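You operate a simulated robot arm through the tools that you are given. There is no shell and no other tool. Be economical: measure what you need, move in short steps, check, and stop when the job is done.

Carry out the task below with a simulated two-armed robot. There is one attempt and no reset: what you move stays moved.

JOB
Take the green dye tin and leave it on the blue table. Then put the slim purple cone on the green plate. Then open the small drawer, put the white clip from the inside of the small drawer in the pale tray and shut the drawer again. The order counts. Set down upright: green dye tin, slim purple cone.
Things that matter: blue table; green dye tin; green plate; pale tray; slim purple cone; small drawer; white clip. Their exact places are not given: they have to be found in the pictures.

It is judged by the outcome, as a careful person would: the job done as asked, and still so three seconds after it is handed in. It fails if anything else is knocked over, pushed out of place, dropped, spilled or broken.

ROBOT AND FRAMES
Two 7-joint arms with two-finger grippers on one trunk, on a base that drives. Base frame: it is fixed to the floor where the robot stands at the start and does not move with it; the origin is under the middle of the robot, x ahead of it, y to its left, z up. Units: m, degrees, N and s.
The left shoulder is at the start at [0.06, 0.123, 0.945], the right one opposite. With the tool pointing down near the work surface each hand reaches from about 0.2 to 0.76 m from the robot's upright axis, wherever it stands, measured 20 degrees to its own side. Places, roughly: blue table [-0.3, -1.5, 0.7]; green plate [-3, -1.5, 0.75]; pale tray [0.5, 5.25, 0.75]; slim purple cone (6x6x12 cm) [-1.9, -1.6, 1.4]; small drawer [-3.3, 6.3, 0.7]; white clip (4x3x7 cm) [-3.3, 6.3, 0.7]. Payload 1.47 kg a hand.
The tool frame of a hand sits at the grasp point between the pads (the TCP): z along the fingers, y along the line on which they close. The tips reach 0.016 m beyond it. The gripper opens to 0.087 m. The gripper's body begins 0.055 m behind the TCP.
Orientation is that of the tool frame in the base frame, as a unit quaternion [x, y, z, w]. With the fingers straight down and closing along the base's y, the tool's x points along the base's -x, its y along +y and its z along -z.

CONTROLS
- The arms move only by the tool arm_command. It takes "left_targets", "right_targets" or both (then of equal length, played together; a hand with none holds still); each is a list of rows, each a list of 7 numbers: the shift along the tool's x, y, z in mm, then the turn, a rotation vector about the tool's x, y, z in degrees, then the gripper command, from -1 (shut) to 1 (fully open), values between in proportion. In form: [[x, y, z, rx, ry, rz, claw], ...]. A call has 1 to 12 rows; each row is the pose to reach, as a shift and turn from the pose commanded when the call began, along the tool's axes at that moment. A row lasts 0.2 s, in which the tool goes at most 0.05 m and 8.6 degrees; a call with a longer step from one row to the next is refused whole, and so is a gripper value outside its range. Where a pose cannot be reached the arm comes as near as it can. A force on the tool above 40 N (or 10 N above the force at the start of the call, whichever is more), or a blocked arm, ends the call early, and 0.2 s more pass. Each finger travels about 0.153 m/s and halts on what it meets, pressing with about 26 N; the grip force reading is that of the motor and also rises with nothing between the fingers. The clock runs only during rows and for 0.2 s after the last one: add rows that repeat a pose to give the fingers time. The reply holds the time, the measured pose of the TCP, the force on the tool along the base axes, the opening and the grip force, in the units named above and with some noise, with the torque about the TCP (base axes, N m) and any sound that the robot's microphone picked up.
- Cameras (640 x 400 px; columns grow to the right, rows downward): "scene" is now at [0.0822, 0.0271, 1.5087]; the picture's right is [0.23, -0.97, 0.00], its down [-0.77, -0.18, -0.61] and it looks along [0.59, 0.14, -0.79] (base axes); focal length 290 px, centre (320, 200). "left" rides on the left gripper at [0.073, -0.012, -0.09] in its tool frame; the picture's right is [0.16, 0.99, 0.00], its down [-0.72, 0.12, -0.68] and it looks along [-0.67, 0.11, 0.73] (tool axes); focal length 247 px, centre (320, 200). "right" rides on the right gripper at [0.073, 0.012, -0.09] in its tool frame; the picture's right is [-0.16, 0.99, 0.00], its down [-0.72, -0.12, -0.68] and it looks along [-0.67, -0.11, 0.73] (tool axes); focal length 247 px, centre (320, 200).
- capture(camera): a new picture of that camera. The clock stands still meanwhile.
- lift_body(by): slides the trunk up (or, below 0, down) by that many m; the arms and the scene camera ride with it, the base frame stays. It gives what a move gives, with no picture.
- base_move(legs): drives the robot by 1 to 6 legs, each [ahead, left, turn to the left] in m, m and degrees, along the robot's own axes; the way and the turn of a leg run together, so that a leg with both is an arc; at most 1.5 m and 180 degrees a leg. The arms and the cameras ride along, it lands a little off, and it stops where it bumps. It gives what a move gives.
- turn_head(pan, tilt): turns the head with the scene camera to pan (to the left, within 120 degrees either way) and tilt (down, from -29 to 69), counted from straight ahead of the robot. It gives what a move gives.
- probe_pixels(camera, pixels): for up to 12 pixels [column, row] of the newest picture of that camera ("zoom" is the newest enlarged one), the place [x, y, z] in the base frame of the surface seen there, good to about 0.002 m, but the place of the scene camera against the robot may be out by one fixed shift of up to 0.018 m in any direction. The clock stands still meanwhile.
- close_up(camera, box): a new picture of the part [left, top, right, bottom] of that camera's present view, enlarged. The clock stands still meanwhile.
- finish_job(): hands the job in; it is judged then, once.

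Keep the steps short. Do not move on a guess: measure, check each grasp and each placing, and mend mistakes. In all there are 110 turns and 92 pictures (those below and enlarged ones count). Leave the grippers open and the arms clear of the work at the hand-in unless told otherwise, and finish with a single line.

The tools are called after "Emit:" as name(argument=value, ...) on one line, values as JSON. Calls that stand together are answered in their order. arm_command: Moves the arms, as the interface text tells. Its arguments: {"type":"object","properties":{"left_targets":{"type":"array","items":{"type":"array","items":{"type":"number"}}},"right_targets":{"type":"array","items":{"type":"array","items":{"type":"number"}}}},"required":[]} The other tools are called the same way: lift_body (by) slides the trunk up or down; base_move (legs) drives the base; turn_head (pan, tilt) turns the head that bears the scene camera; capture (camera) takes a picture; probe_pixels (camera, pixels) gives the place of the surface under pixels of a picture; close_up (camera, box) takes an enlarged picture of a part of a camera's view; finish_job () hands the job in.

At the start:

```text
t: 0.0
left_tool_pos: [0.4668, 0.3994, 0.9306]
left_orientation: [0.0, 1.0, -0.001, 0.0]
left_wrist_force: [-0.7, -0.3, -0.3]
left_wrist_torque: [0.01, 0.02, -0.03]
left_width: 0.087
left_grasp_force: 0.0
right_tool_pos: [0.3893, -0.0509, 0.93]
right_orientation: [0.0, 1.0, 0.0, 0.0]
right_wrist_force: [0.2, -0.9, -0.2]
right_wrist_torque: [0.0, -0.01, 0.01]
right_width: 0.0869
right_grasp_force: 0.0
trunk travel left (down, up): [-0.1, 0.13]
robot x, y, heading: [-0.0008, 0.0002, 0.0]
head pan, tilt: [13.4, 52.4]
```

scene: 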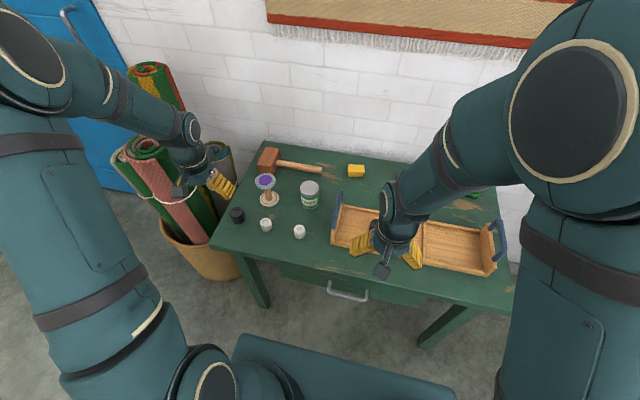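
right: 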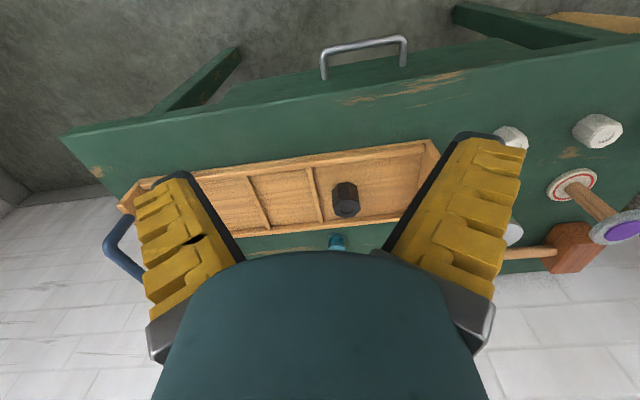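
left: 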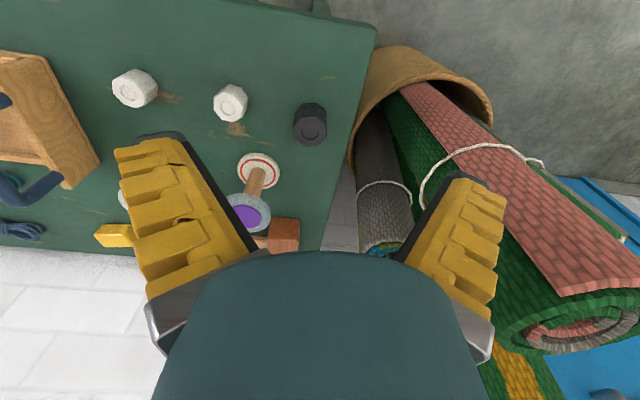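

I see a green bench with a tin with a green label at about (309,193). First a close look at it.

Emit:
close_up(camera="scene", box=[200, 130, 400, 255])

Emit:
close_up(camera="scene", box=[320, 150, 520, 275])

```text
3.20 times, centred on (300, 192) of scene
```

zoom: 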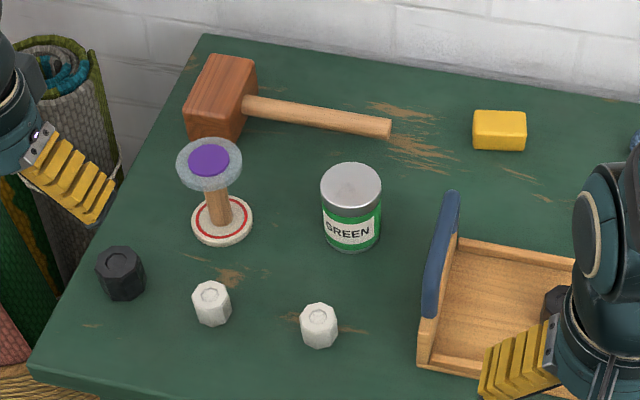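

```text
3.20 times, centred on (420, 212) of scene
```

zoom: 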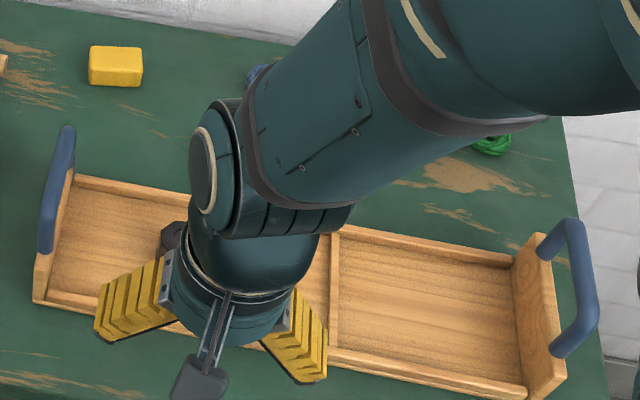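

The tin labelled GREEN is the target. I'll measure it, its surroundings, and compare scene with the left wrist camera (same items: dark knob, white ones) for the scene camera's shift.

Emit:
probe_pixels(camera="scene", pixels=[[309, 186], [303, 188], [316, 188], [309, 203], [300, 230], [265, 222], [265, 181], [237, 213], [290, 215], [337, 200]])

Emit:
probe_pixels(camera="left", pixels=[[128, 80], [222, 95], [314, 128], [247, 214], [280, 120], [122, 195]])

```text
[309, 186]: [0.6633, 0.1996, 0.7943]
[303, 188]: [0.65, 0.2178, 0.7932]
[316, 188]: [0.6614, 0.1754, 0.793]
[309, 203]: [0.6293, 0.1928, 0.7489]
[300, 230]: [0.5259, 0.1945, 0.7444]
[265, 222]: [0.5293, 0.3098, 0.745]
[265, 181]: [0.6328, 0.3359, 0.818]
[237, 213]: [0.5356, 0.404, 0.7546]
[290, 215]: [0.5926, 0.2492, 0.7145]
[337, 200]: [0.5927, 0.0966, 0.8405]
```

```text
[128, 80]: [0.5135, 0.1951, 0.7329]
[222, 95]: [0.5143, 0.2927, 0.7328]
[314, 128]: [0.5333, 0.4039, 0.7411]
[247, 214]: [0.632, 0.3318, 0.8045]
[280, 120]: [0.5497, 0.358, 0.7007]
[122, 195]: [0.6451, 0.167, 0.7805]
```

The tin is about (0.655, 0.193), top z≈0.78. I move the left hand level to a spot before it and look from the wrist.

Emit:
arm_command(left_targets=[[-22, -34, 0, 0, 0, 0, 1], [-44, -68, 0, 0, 0, 0, 1], [-66, -102, 0, 0, 0, 0, 1], [-88, -136, 0, 0, 0, 0, 1], [-110, -170, 0, 0, 0, 0, 1], [-133, -205, 0, 0, 0, 0, 1], [-133, -205, 0, 0, 0, 0, 1]])

Emit:
capture(camera="left")

```text
t: 1.6
left_tool_pos: [0.6001, 0.1964, 0.9341]
left_orientation: [0.0, 1.0, 0.0, 0.001]
left_wrist_force: [-0.1, -0.5, 0.0]
left_wrist_torque: [-0.03, -0.02, 0.01]
left_width: 0.087
left_grasp_force: 0.1
right_tool_pos: [0.3888, -0.051, 0.9317]
right_orientation: [-0.001, 1.0, 0.0, -0.001]
right_wrist_force: [-0.3, 0.4, -0.4]
right_wrist_torque: [0.01, -0.01, 0.03]
right_width: 0.087
right_grasp_force: 0.1
trunk travel left (down, up): [-0.1, 0.13]
robot x, y, heading: [-0.0009, 0.0013, -0.0]
head pan, tilt: [13.4, 52.4]
```

```text
86 pictures are left
```

left: 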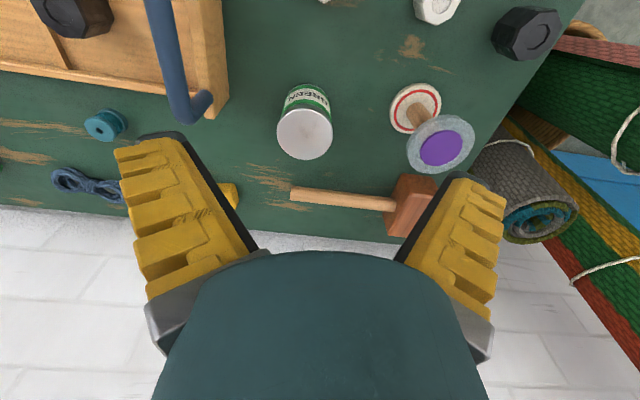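

The tin lid is around (304,135). Measuring its rim points.

Emit:
probe_pixels(camera="left", pixels=[[304, 135], [280, 133], [330, 133], [304, 157], [304, 112], [425, 150], [472, 150], [200, 100], [270, 120]])

```text
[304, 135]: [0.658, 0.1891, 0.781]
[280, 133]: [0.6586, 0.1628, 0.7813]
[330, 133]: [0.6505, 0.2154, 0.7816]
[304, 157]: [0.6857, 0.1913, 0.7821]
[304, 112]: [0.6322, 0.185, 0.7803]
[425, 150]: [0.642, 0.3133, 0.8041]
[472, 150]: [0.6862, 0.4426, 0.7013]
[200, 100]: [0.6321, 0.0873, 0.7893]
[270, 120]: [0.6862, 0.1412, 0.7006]
```

Tin centre (0.658, 0.189), diameter 0.055. I align above it, descend to TCP z≈0.745 and check before closing.

Emit:
arm_command(left_targets=[[-30, -4, 0, 0, 0, 0, 1], [-58, -7, 0, 0, 0, 0, 1], [-58, -7, 45, 0, 0, 0, 1], [-58, -7, 90, 0, 0, 0, 1], [-58, -7, 130, 0, 0, 0, 1], [-58, -7, 160, 0, 0, 0, 1], [-58, -7, 187, 0, 0, 0, 1], [-58, -7, 187, 0, 0, 0, 1]])

Emit:
capture(camera="left")

```text
t: 3.4
left_tool_pos: [0.6597, 0.1871, 0.7437]
left_orientation: [0.0, 1.0, 0.0, 0.001]
left_wrist_force: [1.3, 1.0, 3.9]
left_wrist_torque: [0.08, -0.02, -0.03]
left_width: 0.0878
left_grasp_force: 0.0
right_tool_pos: [0.3891, -0.0515, 0.9307]
right_orientation: [0.0, 1.0, 0.0, 0.0]
right_wrist_force: [-0.2, -0.4, -0.6]
right_wrist_torque: [-0.01, -0.01, 0.04]
right_width: 0.0873
right_grasp_force: 0.1
trunk travel left (down, up): [-0.1, 0.13]
robot x, y, heading: [0.0008, 0.0013, 0.1]
head pan, tilt: [13.4, 52.4]
```

```text
85 pictures are left
```

left: 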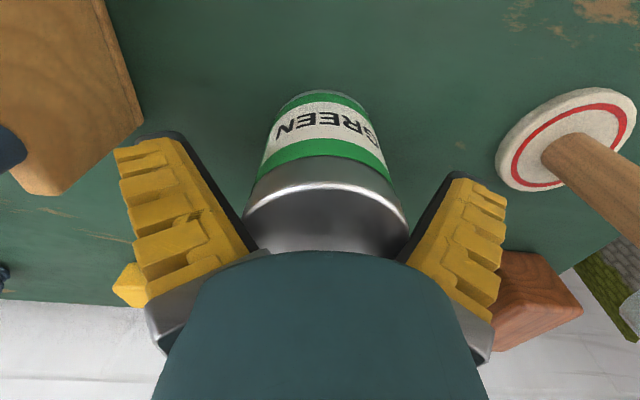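

The tin stands between the pads. Closing, then lifting straight up.

Emit:
arm_command(left_targets=[[0, 0, 0, 0, 0, 0, -1], [0, 0, 0, 0, 0, 0, -1], [0, 0, 0, 0, 0, 0, -1], [0, 0, -30, 0, 0, 0, -1], [0, 0, -70, 0, 0, 0, -1], [0, 0, -115, 0, 0, 0, -1], [0, 0, -160, 0, 0, 0, -1], [0, 0, -200, 0, 0, 0, -1], [0, 0, -200, 0, 0, 0, -1]])

Emit:
capture(camera="left")

```text
t: 5.4
left_tool_pos: [0.6587, 0.1916, 0.9465]
left_orientation: [0.0, 1.0, 0.0, -0.001]
left_wrist_force: [0.3, -0.2, -1.9]
left_wrist_torque: [0.01, 0.04, 0.01]
left_width: 0.0644
left_grasp_force: 25.8
right_tool_pos: [0.3906, -0.0508, 0.9301]
right_orientation: [0.0, 1.0, -0.001, 0.0]
right_wrist_force: [0.7, 0.3, 0.6]
right_wrist_torque: [0.02, 0.01, 0.0]
right_width: 0.087
right_grasp_force: 0.1
trunk travel left (down, up): [-0.1, 0.13]
robot x, y, heading: [-0.0011, -0.0016, -0.1]
head pan, tilt: [13.4, 52.4]
```

```text
84 pictures are left
```

left: 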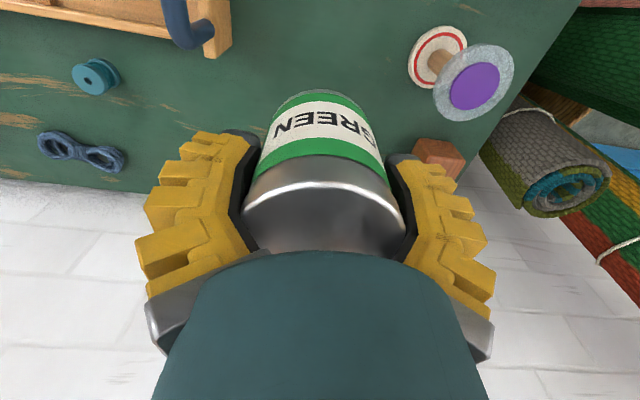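

The tin is held (width 0.064). Now I draw the hand back near the body and look to the right toward the blue table.

Emit:
arm_command(left_targets=[[40, 10, -5, 0, 0, 0, -1], [80, 20, -10, 0, 0, 0, -1], [120, 30, -15, 0, 0, 0, -1], [160, 40, -20, 0, 0, 0, -1], [200, 50, -25, 0, 0, 0, -1], [240, 60, -30, 0, 0, 0, -1], [240, 60, -30, 0, 0, 0, -1]])

Emit:
turn_head(pan=-95, tilt=30)

Emit:
capture(camera="scene")

```text
t: 7.0
left_tool_pos: [0.4212, 0.247, 0.9748]
left_orientation: [0.0, 1.0, 0.0, 0.0]
left_wrist_force: [-0.7, 0.5, -2.0]
left_wrist_torque: [-0.01, 0.0, 0.01]
left_width: 0.0642
left_grasp_force: 25.3
right_tool_pos: [0.3901, -0.0511, 0.9291]
right_orientation: [0.0, 1.0, 0.0, 0.0]
right_wrist_force: [0.9, 0.1, -0.7]
right_wrist_torque: [0.0, 0.0, -0.03]
right_width: 0.0867
right_grasp_force: 0.1
trunk travel left (down, up): [-0.1, 0.13]
robot x, y, heading: [-0.0004, -0.0003, -0.0]
head pan, tilt: [13.4, 52.4]
```

```text
t: 8.9
left_tool_pos: [0.421, 0.2478, 0.9758]
left_orientation: [0.0, 1.0, 0.001, 0.0]
left_wrist_force: [0.1, 0.1, -2.3]
left_wrist_torque: [-0.02, 0.03, -0.03]
left_width: 0.0646
left_grasp_force: 26.2
right_tool_pos: [0.3899, -0.0523, 0.9301]
right_orientation: [0.0, 1.0, 0.0, 0.0]
right_wrist_force: [-0.4, 0.4, -0.3]
right_wrist_torque: [0.01, 0.02, 0.02]
right_width: 0.0871
right_grasp_force: 0.0
trunk travel left (down, up): [-0.1, 0.13]
robot x, y, heading: [-0.0001, -0.0003, -0.1]
head pan, tilt: [-95.0, 30.0]
```

```text
83 pictures are left
```

scene: 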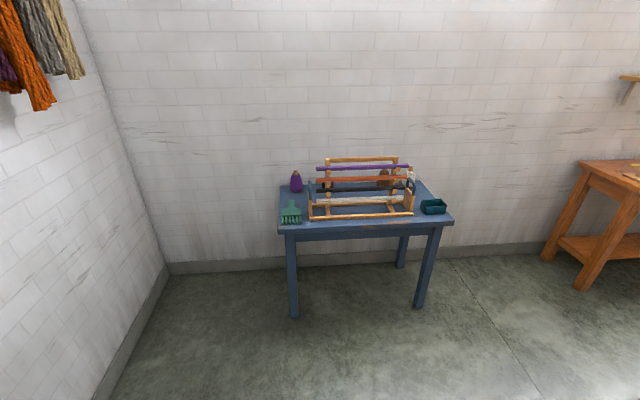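

Emit:
close_up(camera="scene", box=[260, 135, 470, 266])

Emit:
turn_head(pan=-119, tilt=15)

Emit:
capture(camera="scene")

```text
3.05 times, centred on (365, 200) of scene
```

zoom: 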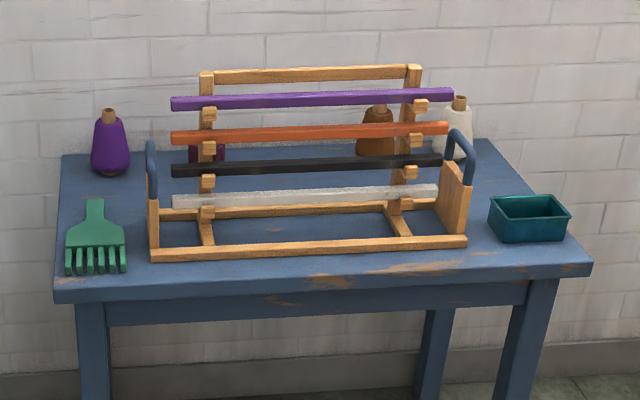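

```text
t: 9.7
left_tool_pos: [0.421, 0.2486, 0.9736]
left_orientation: [0.0, 1.0, 0.001, 0.0]
left_wrist_force: [-0.2, 0.4, -1.9]
left_wrist_torque: [0.04, 0.04, 0.01]
left_width: 0.0644
left_grasp_force: 26.0
right_tool_pos: [0.3913, -0.0515, 0.9301]
right_orientation: [0.001, 1.0, 0.0, 0.001]
right_wrist_force: [0.1, -0.1, 0.2]
right_wrist_torque: [-0.01, -0.02, -0.02]
right_width: 0.087
right_grasp_force: 0.1
trunk travel left (down, up): [-0.1, 0.13]
robot x, y, heading: [-0.0017, 0.001, -0.2]
head pan, tilt: [-119.0, 15.0]
```

```text
81 pictures are left
```

scene: 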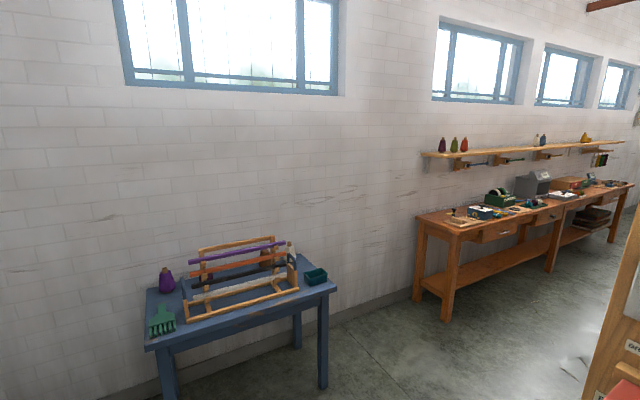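

I see the blue table with a rack; free spots may be in the front left near the green comb or between the rack and the teal box. Measure the table corners.

Emit:
probe_pixels(camera="scene", pixels=[[150, 346], [335, 288], [150, 292], [200, 318], [300, 285], [165, 310], [192, 328], [298, 292], [316, 283], [288, 258], [165, 290]])

```text
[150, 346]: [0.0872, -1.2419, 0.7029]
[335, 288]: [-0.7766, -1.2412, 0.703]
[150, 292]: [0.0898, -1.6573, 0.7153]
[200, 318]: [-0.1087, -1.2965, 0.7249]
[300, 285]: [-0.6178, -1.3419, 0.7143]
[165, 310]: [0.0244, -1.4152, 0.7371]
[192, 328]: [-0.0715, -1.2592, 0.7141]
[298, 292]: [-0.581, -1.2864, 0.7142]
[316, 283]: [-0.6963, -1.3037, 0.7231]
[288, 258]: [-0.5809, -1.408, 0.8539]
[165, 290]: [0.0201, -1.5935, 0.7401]
```

I will back off the bench, turn right 90° and drive toward the blue table, stopping well short for a look.

Emit:
base_move(legs=[[-0.3, 0, 0], [0, 0, -90], [0.6, -0.3, 0]])

Emit:
turn_head(pan=0, tilt=40)

Emit:
capture(camera="scene")

```text
t: 18.9
left_tool_pos: [-0.3531, -1.0126, 0.9752]
left_orientation: [0.707, 0.707, 0.0, 0.0]
left_wrist_force: [-1.3, 0.7, -2.0]
left_wrist_torque: [-0.02, 0.0, -0.01]
left_width: 0.0644
left_grasp_force: 26.5
right_tool_pos: [-0.6527, -0.9825, 0.9294]
right_orientation: [0.707, 0.707, 0.0, -0.001]
right_wrist_force: [-0.6, -0.8, -0.4]
right_wrist_torque: [0.02, -0.02, 0.03]
right_width: 0.0873
right_grasp_force: 0.1
trunk travel left (down, up): [-0.1, 0.13]
robot x, y, heading: [-0.6014, -0.5941, -89.9]
head pan, tilt: [-119.0, 15.0]
```

```text
t: 20.9
left_tool_pos: [-0.3525, -1.0124, 0.9745]
left_orientation: [0.707, 0.707, 0.0, 0.0]
left_wrist_force: [-0.4, 0.1, -1.2]
left_wrist_torque: [0.01, 0.03, 0.0]
left_width: 0.0644
left_grasp_force: 26.3
right_tool_pos: [-0.6527, -0.9827, 0.9299]
right_orientation: [0.708, 0.707, 0.0, 0.0]
right_wrist_force: [0.1, -0.3, -0.5]
right_wrist_torque: [-0.03, 0.0, -0.01]
right_width: 0.0869
right_grasp_force: 0.1
trunk travel left (down, up): [-0.1, 0.13]
robot x, y, heading: [-0.6014, -0.5914, -90.0]
head pan, tilt: [0.0, 40.0]
```

```text
80 pictures are left
```

scene: 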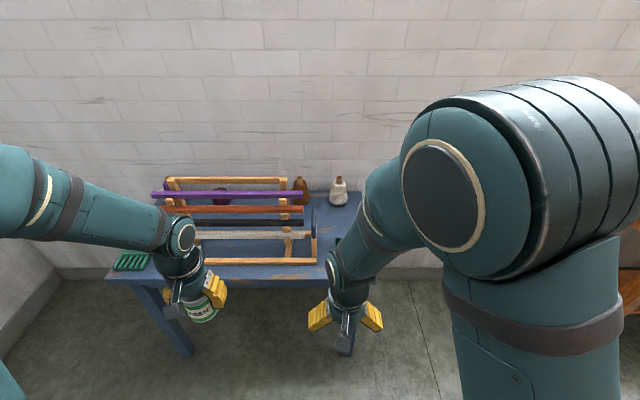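

The right arm blocks the view. I move the right hand further to the right and strafe 0.3 m to the right.

Emit:
arm_command(right_targets=[[20, -45, 0, 0, 0, 0, 1], [40, -90, 0, 0, 0, 0, 1], [60, -135, 0, 0, 0, 0, 1], [80, -180, 0, 0, 0, 0, 1], [100, -225, 0, 0, 0, 0, 1]])

Emit:
base_move(legs=[[0, -0.3, 0]])

Emit:
turn_head(pan=15, tilt=45)

Emit:
capture(camera="scene")

```text
t: 22.1
left_tool_pos: [-0.3554, -1.0126, 0.9754]
left_orientation: [0.707, 0.707, 0.0, 0.0]
left_wrist_force: [-0.3, 0.2, -2.1]
left_wrist_torque: [-0.04, -0.04, -0.03]
left_width: 0.0647
left_grasp_force: 26.1
right_tool_pos: [-0.8917, -0.9002, 0.9313]
right_orientation: [0.706, 0.708, 0.0, -0.001]
right_wrist_force: [0.0, -0.1, -0.4]
right_wrist_torque: [0.0, -0.02, 0.0]
right_width: 0.0871
right_grasp_force: 0.0
right hand out of reach, approached as far as the arm can: row 3, 4, 5
trunk travel left (down, up): [-0.1, 0.13]
robot x, y, heading: [-0.6012, -0.5934, -89.9]
head pan, tilt: [0.0, 40.0]
```

```text
t: 25.2
left_tool_pos: [-0.6424, -1.0122, 0.9743]
left_orientation: [0.706, 0.709, 0.0, 0.0]
left_wrist_force: [0.2, -0.5, -1.3]
left_wrist_torque: [-0.01, -0.06, 0.0]
left_width: 0.0644
left_grasp_force: 26.1
right_tool_pos: [-1.1791, -0.9034, 0.9311]
right_orientation: [0.705, 0.709, 0.001, -0.001]
right_wrist_force: [0.0, 1.1, 0.7]
right_wrist_torque: [0.0, -0.03, -0.04]
right_width: 0.087
right_grasp_force: 0.1
trunk travel left (down, up): [-0.1, 0.13]
robot x, y, heading: [-0.8889, -0.5964, -89.8]
head pan, tilt: [0.0, 40.0]
```

```text
t: 26.0
left_tool_pos: [-0.6412, -1.0126, 0.9747]
left_orientation: [0.705, 0.709, 0.0, 0.0]
left_wrist_force: [0.1, -0.5, -1.0]
left_wrist_torque: [0.0, 0.0, -0.04]
left_width: 0.0645
left_grasp_force: 26.0
right_tool_pos: [-1.1798, -0.9027, 0.9318]
right_orientation: [0.705, 0.709, 0.002, 0.0]
right_wrist_force: [1.0, 0.6, -0.6]
right_wrist_torque: [-0.01, 0.04, -0.01]
right_width: 0.087
right_grasp_force: 0.2
trunk travel left (down, up): [-0.1, 0.13]
robot x, y, heading: [-0.8919, -0.5928, -89.7]
head pan, tilt: [15.0, 45.0]
```

```text
79 pictures are left
```

scene: 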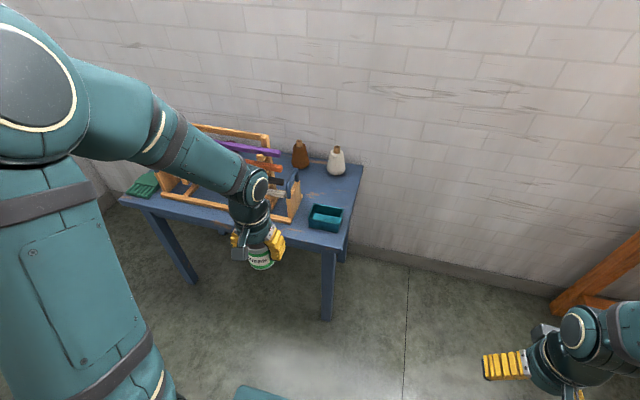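

There is free table behind the teal box and before the white cone, near (333,192). Zoom and measure.

Emit:
close_up(camera="scene", box=[250, 130, 390, 218])

Emit:
probe_pixels(camera="scene", pixels=[[333, 192], [320, 190], [345, 192], [338, 174], [341, 210], [313, 206], [340, 228], [310, 226], [300, 190], [356, 190], [362, 166], [296, 180]])

```text
4.55 times, centred on (320, 174) of scene
```

zoom: 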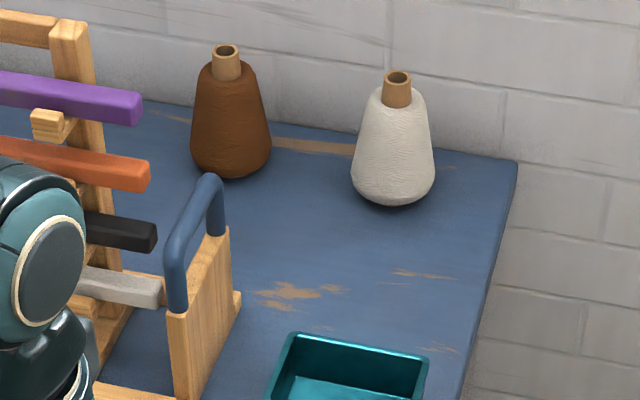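

```text
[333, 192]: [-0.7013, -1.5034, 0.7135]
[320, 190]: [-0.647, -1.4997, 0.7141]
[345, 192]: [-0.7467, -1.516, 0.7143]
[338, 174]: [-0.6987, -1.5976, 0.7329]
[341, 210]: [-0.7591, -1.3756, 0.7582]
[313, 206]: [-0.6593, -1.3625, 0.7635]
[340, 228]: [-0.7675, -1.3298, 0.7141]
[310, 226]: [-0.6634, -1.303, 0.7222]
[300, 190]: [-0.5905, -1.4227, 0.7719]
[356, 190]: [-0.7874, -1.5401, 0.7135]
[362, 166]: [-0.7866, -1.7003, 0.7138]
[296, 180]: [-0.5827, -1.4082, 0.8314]
```

Free spot around (-0.70, -1.48) by scene. I drive 0.26 m ahead, then look with the left wrist camera.

Emit:
base_move(legs=[[0.26, 0, 0]])

Emit:
capture(camera="left")

Emit:
capture(camera="scene")

```text
t: 27.8
left_tool_pos: [-0.64, -1.2743, 0.9733]
left_orientation: [0.706, 0.708, 0.0, 0.0]
left_wrist_force: [-0.3, -0.6, -2.0]
left_wrist_torque: [0.01, 0.03, 0.01]
left_width: 0.0644
left_grasp_force: 26.2
right_tool_pos: [-1.1787, -1.1664, 0.9319]
right_orientation: [0.705, 0.709, 0.002, 0.0]
right_wrist_force: [0.5, -0.5, -0.8]
right_wrist_torque: [0.02, 0.0, 0.01]
right_width: 0.087
right_grasp_force: 0.1
trunk travel left (down, up): [-0.1, 0.13]
robot x, y, heading: [-0.8884, -0.8562, -89.5]
head pan, tilt: [15.0, 45.0]
```

```text
77 pictures are left
```

left: 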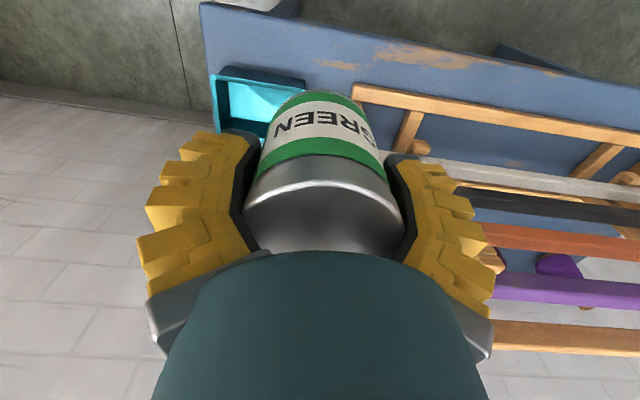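

```text
76 pictures are left
```

scene: 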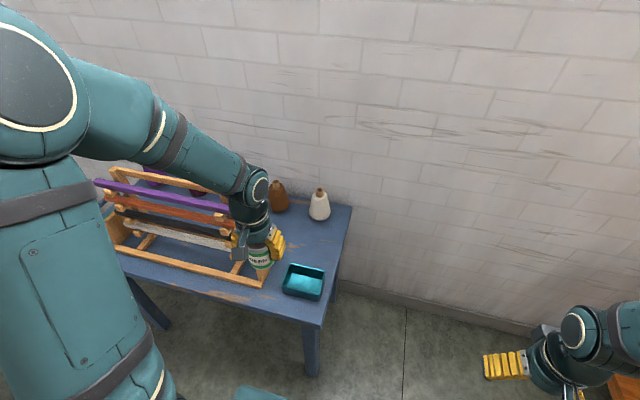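

Moving level over the free spot (-0.70, -1.48), then a wrist picture.

Emit:
arm_command(left_targets=[[0, -40, 0, 0, 0, 0, -1], [-40, -60, 0, 0, 0, 0, -1], [-80, -60, 0, 0, 0, 0, -1], [-120, -60, 0, 0, 0, 0, -1], [-165, -60, 0, 0, 0, 0, -1], [-206, -60, 0, 0, 0, 0, -1], [-206, -60, 0, 0, 0, 0, -1]])

Emit:
capture(camera="left")

Emit:
capture(camera="scene")

```text
t: 29.4
left_tool_pos: [-0.7033, -1.479, 0.9742]
left_orientation: [0.706, 0.708, 0.0, 0.0]
left_wrist_force: [0.2, -0.4, -1.9]
left_wrist_torque: [-0.01, 0.01, -0.01]
left_width: 0.0646
left_grasp_force: 26.0
right_tool_pos: [-1.1785, -1.1652, 0.9305]
right_orientation: [0.706, 0.708, 0.002, 0.0]
right_wrist_force: [0.2, 0.7, -0.8]
right_wrist_torque: [0.01, -0.01, 0.01]
right_width: 0.087
right_grasp_force: 0.0
trunk travel left (down, up): [-0.1, 0.13]
robot x, y, heading: [-0.8918, -0.8534, -89.6]
head pan, tilt: [15.0, 45.0]
```

```text
75 pictures are left
```

left: 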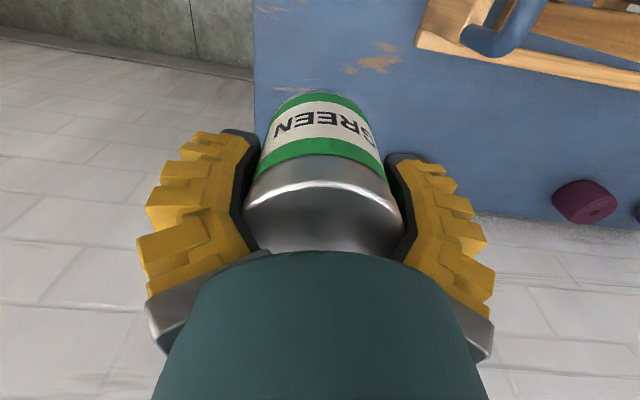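

```text
74 pictures are left
```

scene: 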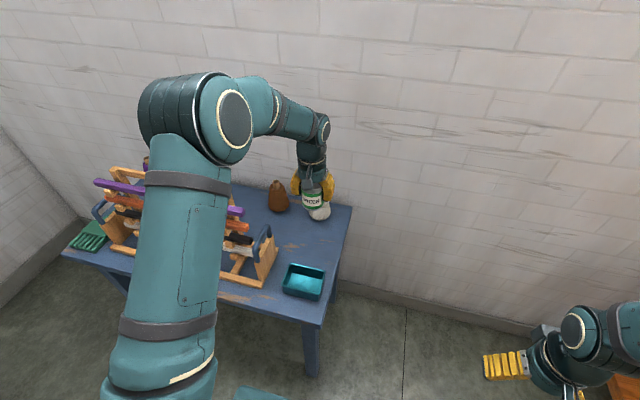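

Check the table height by the wrist camera around the spot.

Emit:
probe_pixels(camera="left", pixels=[[280, 60], [380, 90], [430, 160], [256, 110], [425, 40], [505, 45]])

Emit:
probe_pixels(camera="scene", pixels=[[327, 216], [318, 220], [300, 220], [295, 240]])

```text
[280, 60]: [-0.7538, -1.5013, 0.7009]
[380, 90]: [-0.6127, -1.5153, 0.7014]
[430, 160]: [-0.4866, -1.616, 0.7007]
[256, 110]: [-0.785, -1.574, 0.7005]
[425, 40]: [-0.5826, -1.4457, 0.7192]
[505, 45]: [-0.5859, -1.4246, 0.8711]
```

```text
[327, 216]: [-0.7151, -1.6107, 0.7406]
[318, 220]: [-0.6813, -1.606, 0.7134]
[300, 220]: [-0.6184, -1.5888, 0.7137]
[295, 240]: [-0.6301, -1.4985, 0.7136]
```

Table top is 0.7007 and the grip was 0.044 above the tin bottom. I lower by 222 mm, then finish gently.

Emit:
arm_command(left_targets=[[0, 0, 45, 0, 0, 0, -1], [0, 0, 90, 0, 0, 0, -1], [0, 0, 135, 0, 0, 0, -1], [0, 0, 175, 0, 0, 0, -1], [0, 0, 205, 0, 0, 0, -1], [0, 0, 222, 0, 0, 0, -1], [0, 0, 222, 0, 0, 0, -1]])

Emit:
arm_command(left_targets=[[0, 0, 2, 0, 0, 0, -1], [0, 0, 4, 0, 0, 0, -1], [0, 0, 6, 0, 0, 0, -1], [0, 0, 7.5, 0, 0, 0, -1], [0, 0, 7.5, 0, 0, 0, -1]])

Emit:
capture(camera="scene")

```text
t: 31.0
left_tool_pos: [-0.7015, -1.4809, 0.7546]
left_orientation: [0.705, 0.709, 0.0, 0.0]
left_wrist_force: [-0.5, 0.5, -2.6]
left_wrist_torque: [0.0, -0.04, 0.0]
left_width: 0.0645
left_grasp_force: 25.8
right_tool_pos: [-1.1799, -1.1648, 0.9315]
right_orientation: [0.706, 0.709, 0.002, -0.001]
right_wrist_force: [0.4, 0.2, 0.1]
right_wrist_torque: [-0.02, -0.04, -0.01]
right_width: 0.0872
right_grasp_force: 0.1
trunk travel left (down, up): [-0.1, 0.13]
robot x, y, heading: [-0.8911, -0.8596, -89.6]
head pan, tilt: [15.0, 45.0]
```

```text
t: 32.2
left_tool_pos: [-0.7011, -1.4809, 0.7449]
left_orientation: [0.706, 0.709, 0.0, 0.001]
left_wrist_force: [-0.6, 0.1, -0.8]
left_wrist_torque: [0.05, -0.06, 0.01]
left_width: 0.0646
left_grasp_force: 25.6
right_tool_pos: [-1.1786, -1.1642, 0.9317]
right_orientation: [0.706, 0.708, 0.002, 0.0]
right_wrist_force: [-0.2, 0.7, 0.0]
right_wrist_torque: [-0.01, -0.01, 0.01]
right_width: 0.087
right_grasp_force: 0.0
trunk travel left (down, up): [-0.1, 0.13]
robot x, y, heading: [-0.8939, -0.853, -89.7]
head pan, tilt: [15.0, 45.0]
```

```text
73 pictures are left
```

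scene: 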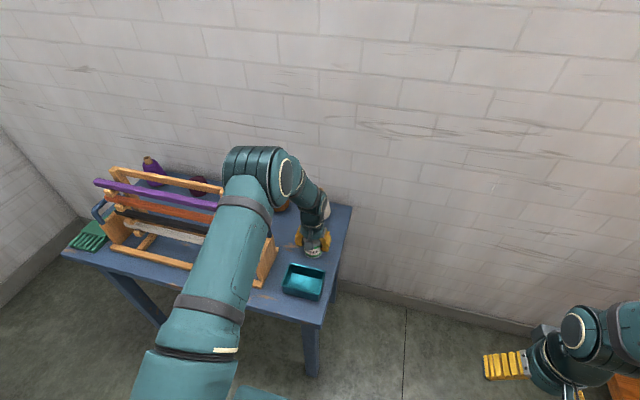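

Weight reading falls from -2.3 to -0.8 N: contact has begun. Another 2 mm to seat it.

Emit:
arm_command(left_targets=[[0, 0, 1, 0, 0, 0, -1], [0, 0, 2, 0, 0, 0, -1], [0, 0, 2, 0, 0, 0, -1]])

Emit:
capture(camera="left")

```text
t: 33.0
left_tool_pos: [-0.7019, -1.4806, 0.7449]
left_orientation: [0.706, 0.708, 0.0, 0.001]
left_wrist_force: [3.1, 4.8, 16.0]
left_wrist_torque: [0.41, -0.47, 0.06]
left_width: 0.0644
left_grasp_force: 26.1
right_tool_pos: [-1.1785, -1.1641, 0.9317]
right_orientation: [0.706, 0.708, 0.002, 0.001]
right_wrist_force: [0.9, 0.0, 0.5]
right_wrist_torque: [0.0, -0.02, -0.03]
right_width: 0.0868
right_grasp_force: 0.0
trunk travel left (down, up): [-0.1, 0.13]
robot x, y, heading: [-0.8904, -0.8534, -89.8]
head pan, tilt: [15.0, 45.0]
```

```text
72 pictures are left
```

left: 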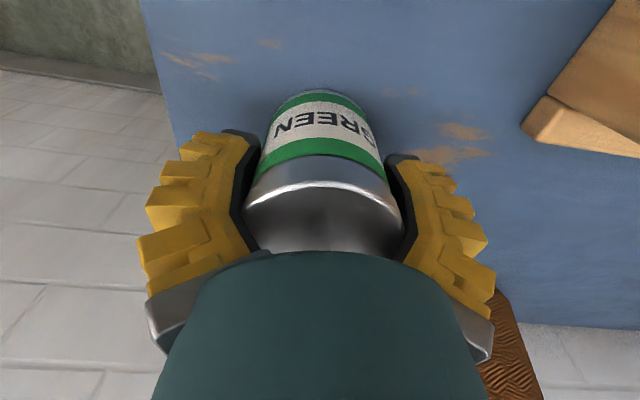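

The tin is seated (16 N up). I ease off 1.5 mm, open, and go straight up.

Emit:
arm_command(left_targets=[[0, 0, -1.5, 0, 0, 0, -1], [0, 0, -1.5, 0, 0, 0, 0.7], [0, 0, -1.5, 0, 0, 0, 1], [0, 0, -1.5, 0, 0, 0, 1], [0, 0, -30, 0, 0, 0, 1], [0, 0, -70, 0, 0, 0, 1], [0, 0, -115, 0, 0, 0, 1], [0, 0, -160, 0, 0, 0, 1], [0, 0, -205, 0, 0, 0, 1], [0, 0, -240, 0, 0, 0, 1]])

Emit:
capture(camera="left")

```text
t: 35.2
left_tool_pos: [-0.7022, -1.4791, 0.9835]
left_orientation: [0.705, 0.709, 0.0, 0.0]
left_wrist_force: [0.9, 0.9, -0.3]
left_wrist_torque: [-0.05, 0.01, 0.01]
left_width: 0.0871
left_grasp_force: 0.1
right_tool_pos: [-1.1796, -1.1648, 0.9314]
right_orientation: [0.706, 0.708, 0.002, 0.0]
right_wrist_force: [0.3, -0.4, 1.1]
right_wrist_torque: [-0.03, -0.01, -0.03]
right_width: 0.0869
right_grasp_force: 0.1
trunk travel left (down, up): [-0.1, 0.13]
robot x, y, heading: [-0.8929, -0.8521, -89.8]
head pan, tilt: [15.0, 45.0]
```

```text
71 pictures are left
```

left: 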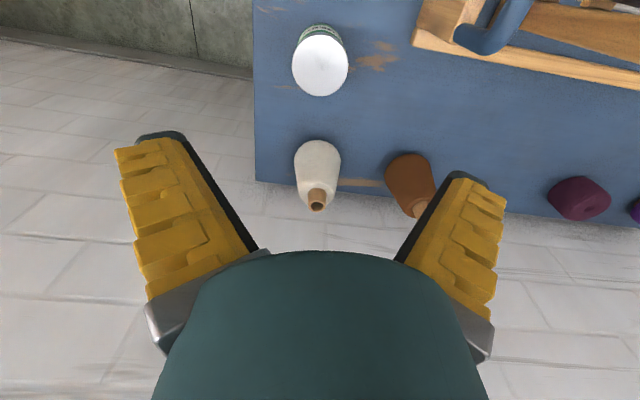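

The tin stands on the blue table. I draw the left hand back, back the base off, and turn the head right towards the shelf.

Emit:
arm_command(left_targets=[[45, 0, 0, 0, 0, 0, 1], [90, 0, 0, 0, 0, 0, 1], [135, 0, 0, 0, 0, 0, 1], [180, 0, 0, 0, 0, 0, 1], [220, 20, 0, 0, 0, 0, 1], [260, 60, 0, 0, 0, 0, 1]])

Emit:
base_move(legs=[[-0.3, 0, 0], [0, -0.9, 0]])

Emit:
turn_head(pan=-10, tilt=15)

Emit:
capture(camera="scene")

```text
refused: row 6 steps farther than a row can; nothing moved
```

```text
t: 45.2
left_tool_pos: [-1.599, -1.1959, 0.9828]
left_orientation: [0.697, 0.718, -0.001, 0.0]
left_wrist_force: [-0.1, 0.0, -0.3]
left_wrist_torque: [-0.02, -0.01, 0.02]
left_width: 0.0873
left_grasp_force: 0.1
right_tool_pos: [-2.0837, -0.8941, 0.9307]
right_orientation: [0.697, 0.717, 0.003, -0.001]
right_wrist_force: [0.1, 0.8, -0.6]
right_wrist_torque: [-0.02, -0.02, -0.01]
right_width: 0.0869
right_grasp_force: 0.0
trunk travel left (down, up): [-0.1, 0.13]
robot x, y, heading: [-1.8034, -0.5762, -88.2]
head pan, tilt: [15.0, 45.0]
```

```text
t: 46.2
left_tool_pos: [-1.5998, -1.1958, 0.9825]
left_orientation: [0.697, 0.717, 0.0, 0.0]
left_wrist_force: [0.0, 0.0, -1.1]
left_wrist_torque: [0.03, -0.04, -0.01]
left_width: 0.0872
left_grasp_force: 0.0
right_tool_pos: [-2.0847, -0.893, 0.9304]
right_orientation: [0.697, 0.717, 0.002, 0.0]
right_wrist_force: [0.5, 0.8, -0.4]
right_wrist_torque: [-0.04, -0.01, -0.01]
right_width: 0.0868
right_grasp_force: 0.0
trunk travel left (down, up): [-0.1, 0.13]
robot x, y, heading: [-1.805, -0.5717, -88.4]
head pan, tilt: [-10.0, 15.0]
```

```text
70 pictures are left
```

scene: 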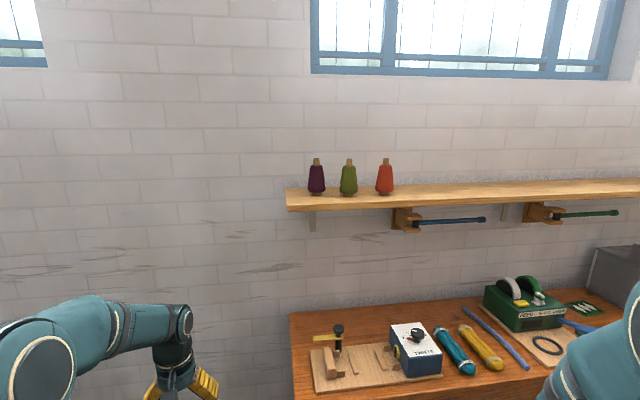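

Luckily the base backed out with the hand high, no contact. Now I see the purple cone at (317,177) on the shelf. Zoom and probe.

Emit:
close_up(camera="scene", box=[270, 140, 430, 240])

Emit:
probe_pixels(camera="scene", pixels=[[317, 180], [317, 161], [309, 186], [325, 186], [317, 192], [348, 180], [340, 186], [300, 202], [292, 208], [384, 180], [360, 198], [500, 300]])

```text
4.00 times, centred on (350, 190) of scene
```

zoom: 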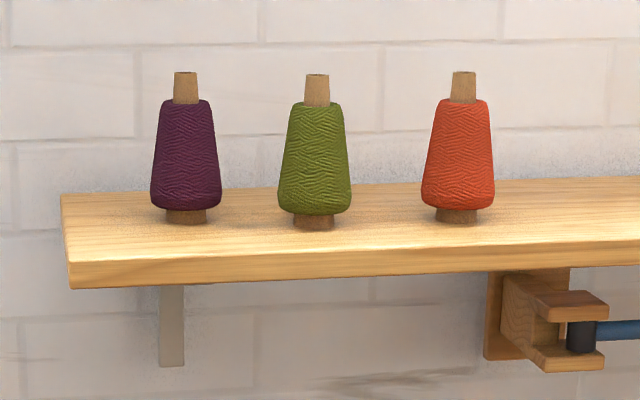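

```text
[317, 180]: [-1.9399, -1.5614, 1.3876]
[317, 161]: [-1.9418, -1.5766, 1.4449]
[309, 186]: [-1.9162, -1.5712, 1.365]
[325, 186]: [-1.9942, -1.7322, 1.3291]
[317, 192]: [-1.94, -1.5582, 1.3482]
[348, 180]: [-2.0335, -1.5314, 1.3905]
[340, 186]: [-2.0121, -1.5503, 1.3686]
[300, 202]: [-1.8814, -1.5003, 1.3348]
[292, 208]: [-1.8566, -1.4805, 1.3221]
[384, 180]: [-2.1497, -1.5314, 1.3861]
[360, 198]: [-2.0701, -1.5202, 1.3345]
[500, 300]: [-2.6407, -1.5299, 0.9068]
```

The cone is at about (-1.94, -1.585) on a shelf with top z≈1.32, olive cone 9 cm beside it. Now look at the bench and the green plate to the right.

Emit:
turn_head(pan=-40, tilt=25)

Emit:
capture(camera="scene")

```text
t: 47.1
left_tool_pos: [-1.5985, -1.1959, 0.9823]
left_orientation: [0.696, 0.718, 0.0, 0.0]
left_wrist_force: [0.0, 0.1, 0.1]
left_wrist_torque: [-0.03, -0.01, 0.0]
left_width: 0.0868
left_grasp_force: 0.1
right_tool_pos: [-2.0837, -0.8927, 0.9304]
right_orientation: [0.696, 0.718, 0.002, -0.001]
right_wrist_force: [0.2, 0.7, 1.2]
right_wrist_torque: [-0.03, -0.03, 0.01]
right_width: 0.0869
right_grasp_force: 0.0
trunk travel left (down, up): [-0.1, 0.13]
robot x, y, heading: [-1.8077, -0.5757, -88.4]
head pan, tilt: [-40.0, 25.0]
```

```text
68 pictures are left
```

scene: 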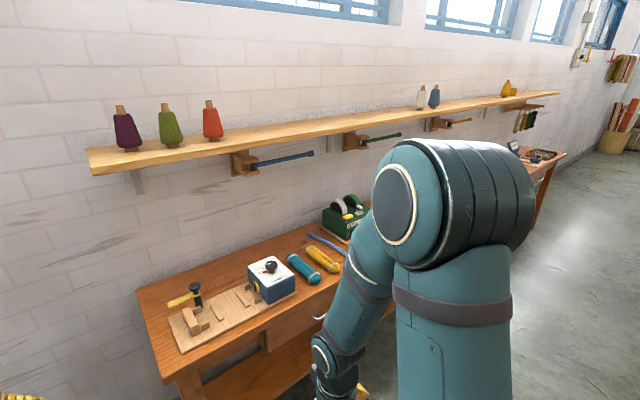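

Measure bench corners and heights of things near its left end.

Emit:
probe_pixels(camera="scene", pixels=[[165, 380], [140, 290], [240, 340], [185, 340], [196, 288], [270, 262], [280, 295], [300, 270], [335, 215], [245, 160], [90, 165], [130, 178]])

```text
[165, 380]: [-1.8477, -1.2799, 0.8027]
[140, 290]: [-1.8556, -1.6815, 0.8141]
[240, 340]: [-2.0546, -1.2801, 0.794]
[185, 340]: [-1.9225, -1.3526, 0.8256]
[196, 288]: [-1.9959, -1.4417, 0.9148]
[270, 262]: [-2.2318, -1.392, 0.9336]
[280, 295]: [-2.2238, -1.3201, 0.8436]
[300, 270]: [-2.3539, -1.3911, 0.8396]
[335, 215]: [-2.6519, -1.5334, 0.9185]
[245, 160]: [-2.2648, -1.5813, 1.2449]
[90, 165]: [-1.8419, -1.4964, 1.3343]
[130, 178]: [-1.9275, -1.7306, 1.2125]
```

Bench surface ~0.80, front edge y≈-1.28. Plan: raise trunk, pitch the left hand to 45° below level (clears the camera from the shelf), raise it, then approach.

Emit:
lift_body(by=0.13)

Emit:
arm_command(left_targets=[[25, 0, -42, 0, -7.5, 0, 1], [50, 0, -84, 0, -15, 0, 1], [75, 0, -126, 0, -22.5, 0, 1], [100, 0, -168, 0, -30, 0, 1], [125, 0, -210, 0, -37.5, 0, 1], [150, 0, -252, 0, -45, 0, 1], [170, 0, -295, 0, -45, 0, 1], [190, 0, -335, 0, -45, 0, 1], [190, 0, -335, 0, -45, 0, 1]])

Emit:
turn_head(pan=0, tilt=15)

Emit:
capture(camera="scene")

```text
t: 48.7
left_tool_pos: [-1.5996, -1.1956, 1.1112]
left_orientation: [0.697, 0.717, 0.0, 0.0]
left_wrist_force: [0.1, 0.4, 0.4]
left_wrist_torque: [0.02, 0.03, 0.0]
left_width: 0.0869
left_grasp_force: 0.1
right_tool_pos: [-2.0841, -0.8944, 1.0624]
right_orientation: [0.697, 0.717, 0.002, 0.0]
right_wrist_force: [0.6, -0.1, 0.0]
right_wrist_torque: [0.04, -0.01, 0.01]
right_width: 0.0872
right_grasp_force: 0.0
trunk travel left (down, up): [-0.23, 0.0]
robot x, y, heading: [-1.805, -0.5798, -88.2]
head pan, tilt: [-40.0, 25.0]
```

```text
t: 50.7
left_tool_pos: [-1.6079, -1.0075, 1.4493]
left_orientation: [0.644, 0.663, -0.266, 0.274]
left_wrist_force: [0.2, -0.8, -0.1]
left_wrist_torque: [0.0, -0.02, -0.05]
left_width: 0.0872
left_grasp_force: 0.1
right_tool_pos: [-2.0845, -0.8943, 1.0605]
right_orientation: [0.697, 0.717, 0.002, 0.0]
right_wrist_force: [0.1, -0.5, 0.0]
right_wrist_torque: [0.01, -0.04, 0.01]
right_width: 0.0868
right_grasp_force: 0.0
trunk travel left (down, up): [-0.23, 0.0]
robot x, y, heading: [-1.8059, -0.5789, -88.5]
head pan, tilt: [-40.0, 25.0]
```

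```text
t: 51.8
left_tool_pos: [-1.6075, -1.008, 1.4492]
left_orientation: [0.643, 0.663, -0.267, 0.275]
left_wrist_force: [0.4, 0.4, 0.7]
left_wrist_torque: [0.0, 0.01, -0.01]
left_width: 0.087
left_grasp_force: 0.1
right_tool_pos: [-2.0837, -0.894, 1.0606]
right_orientation: [0.696, 0.718, 0.002, -0.001]
right_wrist_force: [-0.5, 0.2, 0.9]
right_wrist_torque: [-0.01, 0.01, 0.01]
right_width: 0.0867
right_grasp_force: 0.0
trunk travel left (down, up): [-0.23, 0.0]
robot x, y, heading: [-1.8022, -0.5756, -88.2]
head pan, tilt: [0.0, 15.0]
```

```text
67 pictures are left
```

scene: 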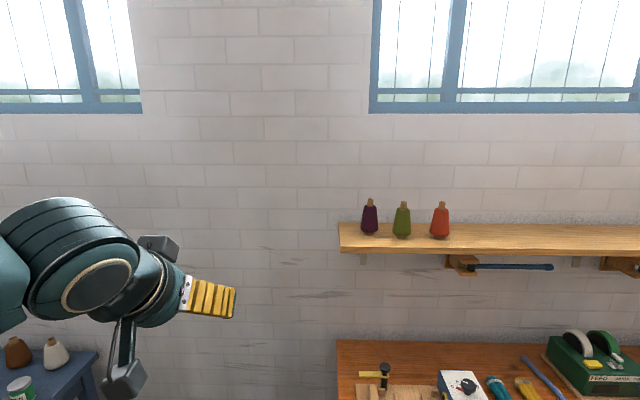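

The pose was reached. I now bring the base so the hand faces the purple cone, still short of the shelf.

Emit:
base_move(legs=[[0, -0.31, -1.6], [0.28, 0, 0]])

Emit:
capture(camera="left")

Emit:
capture(camera="scene")

```text
t: 56.5
left_tool_pos: [-1.9225, -1.2953, 1.4503]
left_orientation: [0.654, 0.652, -0.272, 0.271]
left_wrist_force: [0.1, 0.4, -0.1]
left_wrist_torque: [0.04, 0.0, -0.05]
left_width: 0.0869
left_grasp_force: 0.1
right_tool_pos: [-2.3949, -1.1682, 1.0612]
right_orientation: [0.708, 0.706, 0.003, 0.0]
right_wrist_force: [-0.6, 0.9, 0.0]
right_wrist_torque: [-0.02, -0.01, -0.03]
right_width: 0.087
right_grasp_force: 0.0
trunk travel left (down, up): [-0.23, 0.0]
robot x, y, heading: [-2.1061, -0.86, -89.8]
head pan, tilt: [0.0, 15.0]
```

```text
66 pictures are left
```

left: 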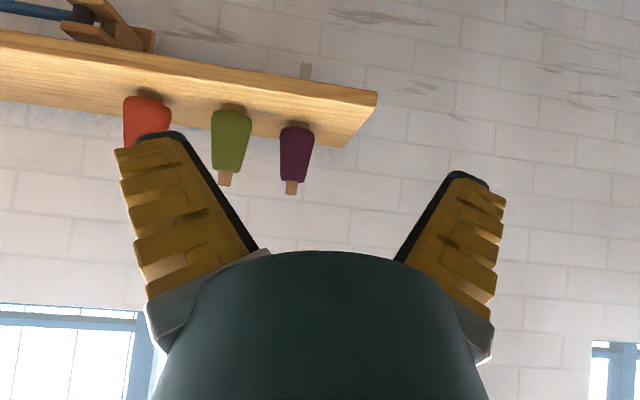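

```text
65 pictures are left
```

scene: 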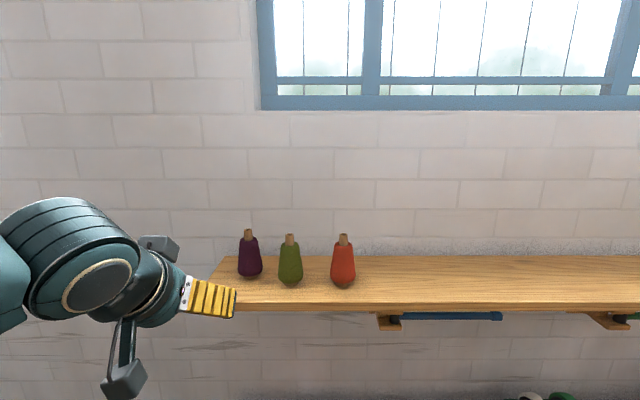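

Measure the purple cone and its neighbour with the wrist camera (cone around (295,158)).

Emit:
probe_pixels(camera="left", pixels=[[295, 158], [292, 187], [283, 135], [310, 135], [297, 135], [247, 135], [230, 135], [330, 130], [370, 95], [376, 105], [287, 172], [303, 172]])

Emit:
close_up(camera="left", box=[200, 80, 392, 200])

```text
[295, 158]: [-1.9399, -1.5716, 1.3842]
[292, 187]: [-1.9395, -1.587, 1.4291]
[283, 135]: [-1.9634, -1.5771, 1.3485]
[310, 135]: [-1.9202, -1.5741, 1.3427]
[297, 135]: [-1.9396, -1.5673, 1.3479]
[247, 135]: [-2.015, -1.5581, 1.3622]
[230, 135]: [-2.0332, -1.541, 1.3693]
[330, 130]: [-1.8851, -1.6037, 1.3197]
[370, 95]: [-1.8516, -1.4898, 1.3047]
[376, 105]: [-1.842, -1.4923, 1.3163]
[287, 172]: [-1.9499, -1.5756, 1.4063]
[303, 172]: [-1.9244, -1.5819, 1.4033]
```

```text
3.33 times, centred on (296, 140) of left
```

zoom: 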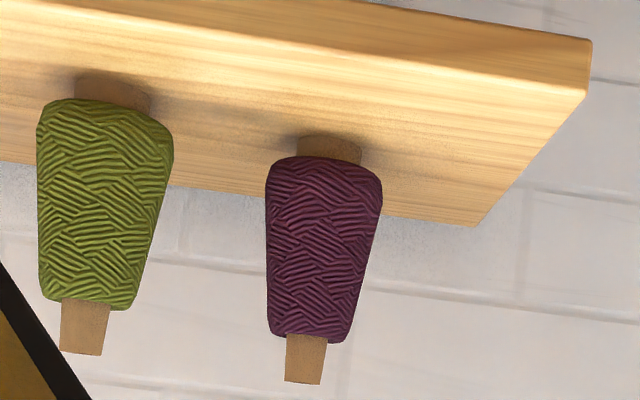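

Cone axis (-1.940, -1.591), shelf top 1.320, gap to the olive cone 4.7 cm. I open to ~6.5 cm and advance to 0.10 m short of the cone at z≈1.378.

Emit:
arm_command(left_targets=[[-18, -4, 38, 0, 0, 0, 0.5], [-36, -8, 76, 0, 0, 0, 0.5], [-54, -12, 114, 0, 0, 0, 0.5], [-72, -16, 152, 0, 0, 0, 0.5], [-88, -17.5, 189, 0, 0, 0, 0.5], [-88, -17.5, 189, 0, 0, 0, 0.5]])

Emit:
capture(camera="left")

Emit:
capture(camera="scene")

```text
t: 58.0
left_tool_pos: [-1.9434, -1.4921, 1.3794]
left_orientation: [0.653, 0.653, -0.271, 0.271]
left_wrist_force: [-0.6, 1.3, 0.0]
left_wrist_torque: [0.0, 0.0, 0.01]
left_width: 0.0693
left_grasp_force: 3.2
right_tool_pos: [-2.3954, -1.1661, 1.0613]
right_orientation: [0.708, 0.706, 0.001, 0.0]
right_wrist_force: [0.4, 0.5, 0.7]
right_wrist_torque: [0.01, -0.01, 0.03]
right_width: 0.0871
right_grasp_force: 0.1
trunk travel left (down, up): [-0.23, 0.0]
robot x, y, heading: [-2.107, -0.8608, -90.0]
head pan, tilt: [0.0, 15.0]
```

```text
63 pictures are left
```

left: 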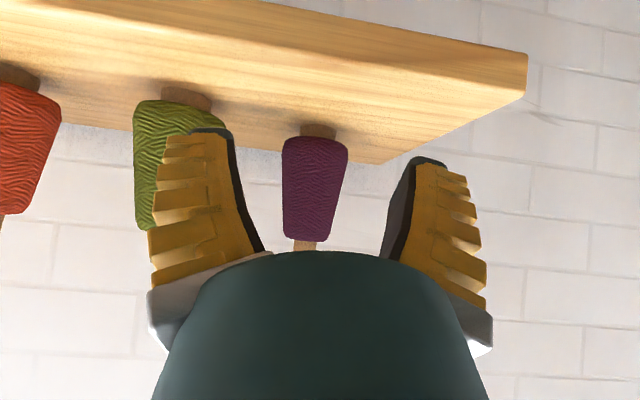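

```text
62 pictures are left
```

scene: 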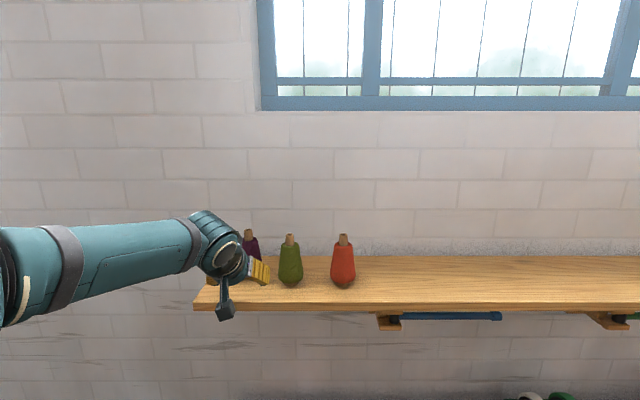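

Re-measure from here for the final advance.

Emit:
probe_pixels(camera="left", pixels=[[313, 190], [286, 170], [344, 170], [311, 225], [220, 118], [190, 105], [205, 135]])

```text
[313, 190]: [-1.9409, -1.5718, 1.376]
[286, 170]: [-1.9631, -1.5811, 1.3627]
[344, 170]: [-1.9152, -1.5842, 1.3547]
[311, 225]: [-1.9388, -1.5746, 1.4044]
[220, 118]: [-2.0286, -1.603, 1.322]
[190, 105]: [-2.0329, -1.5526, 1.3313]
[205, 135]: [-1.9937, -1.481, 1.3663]
```

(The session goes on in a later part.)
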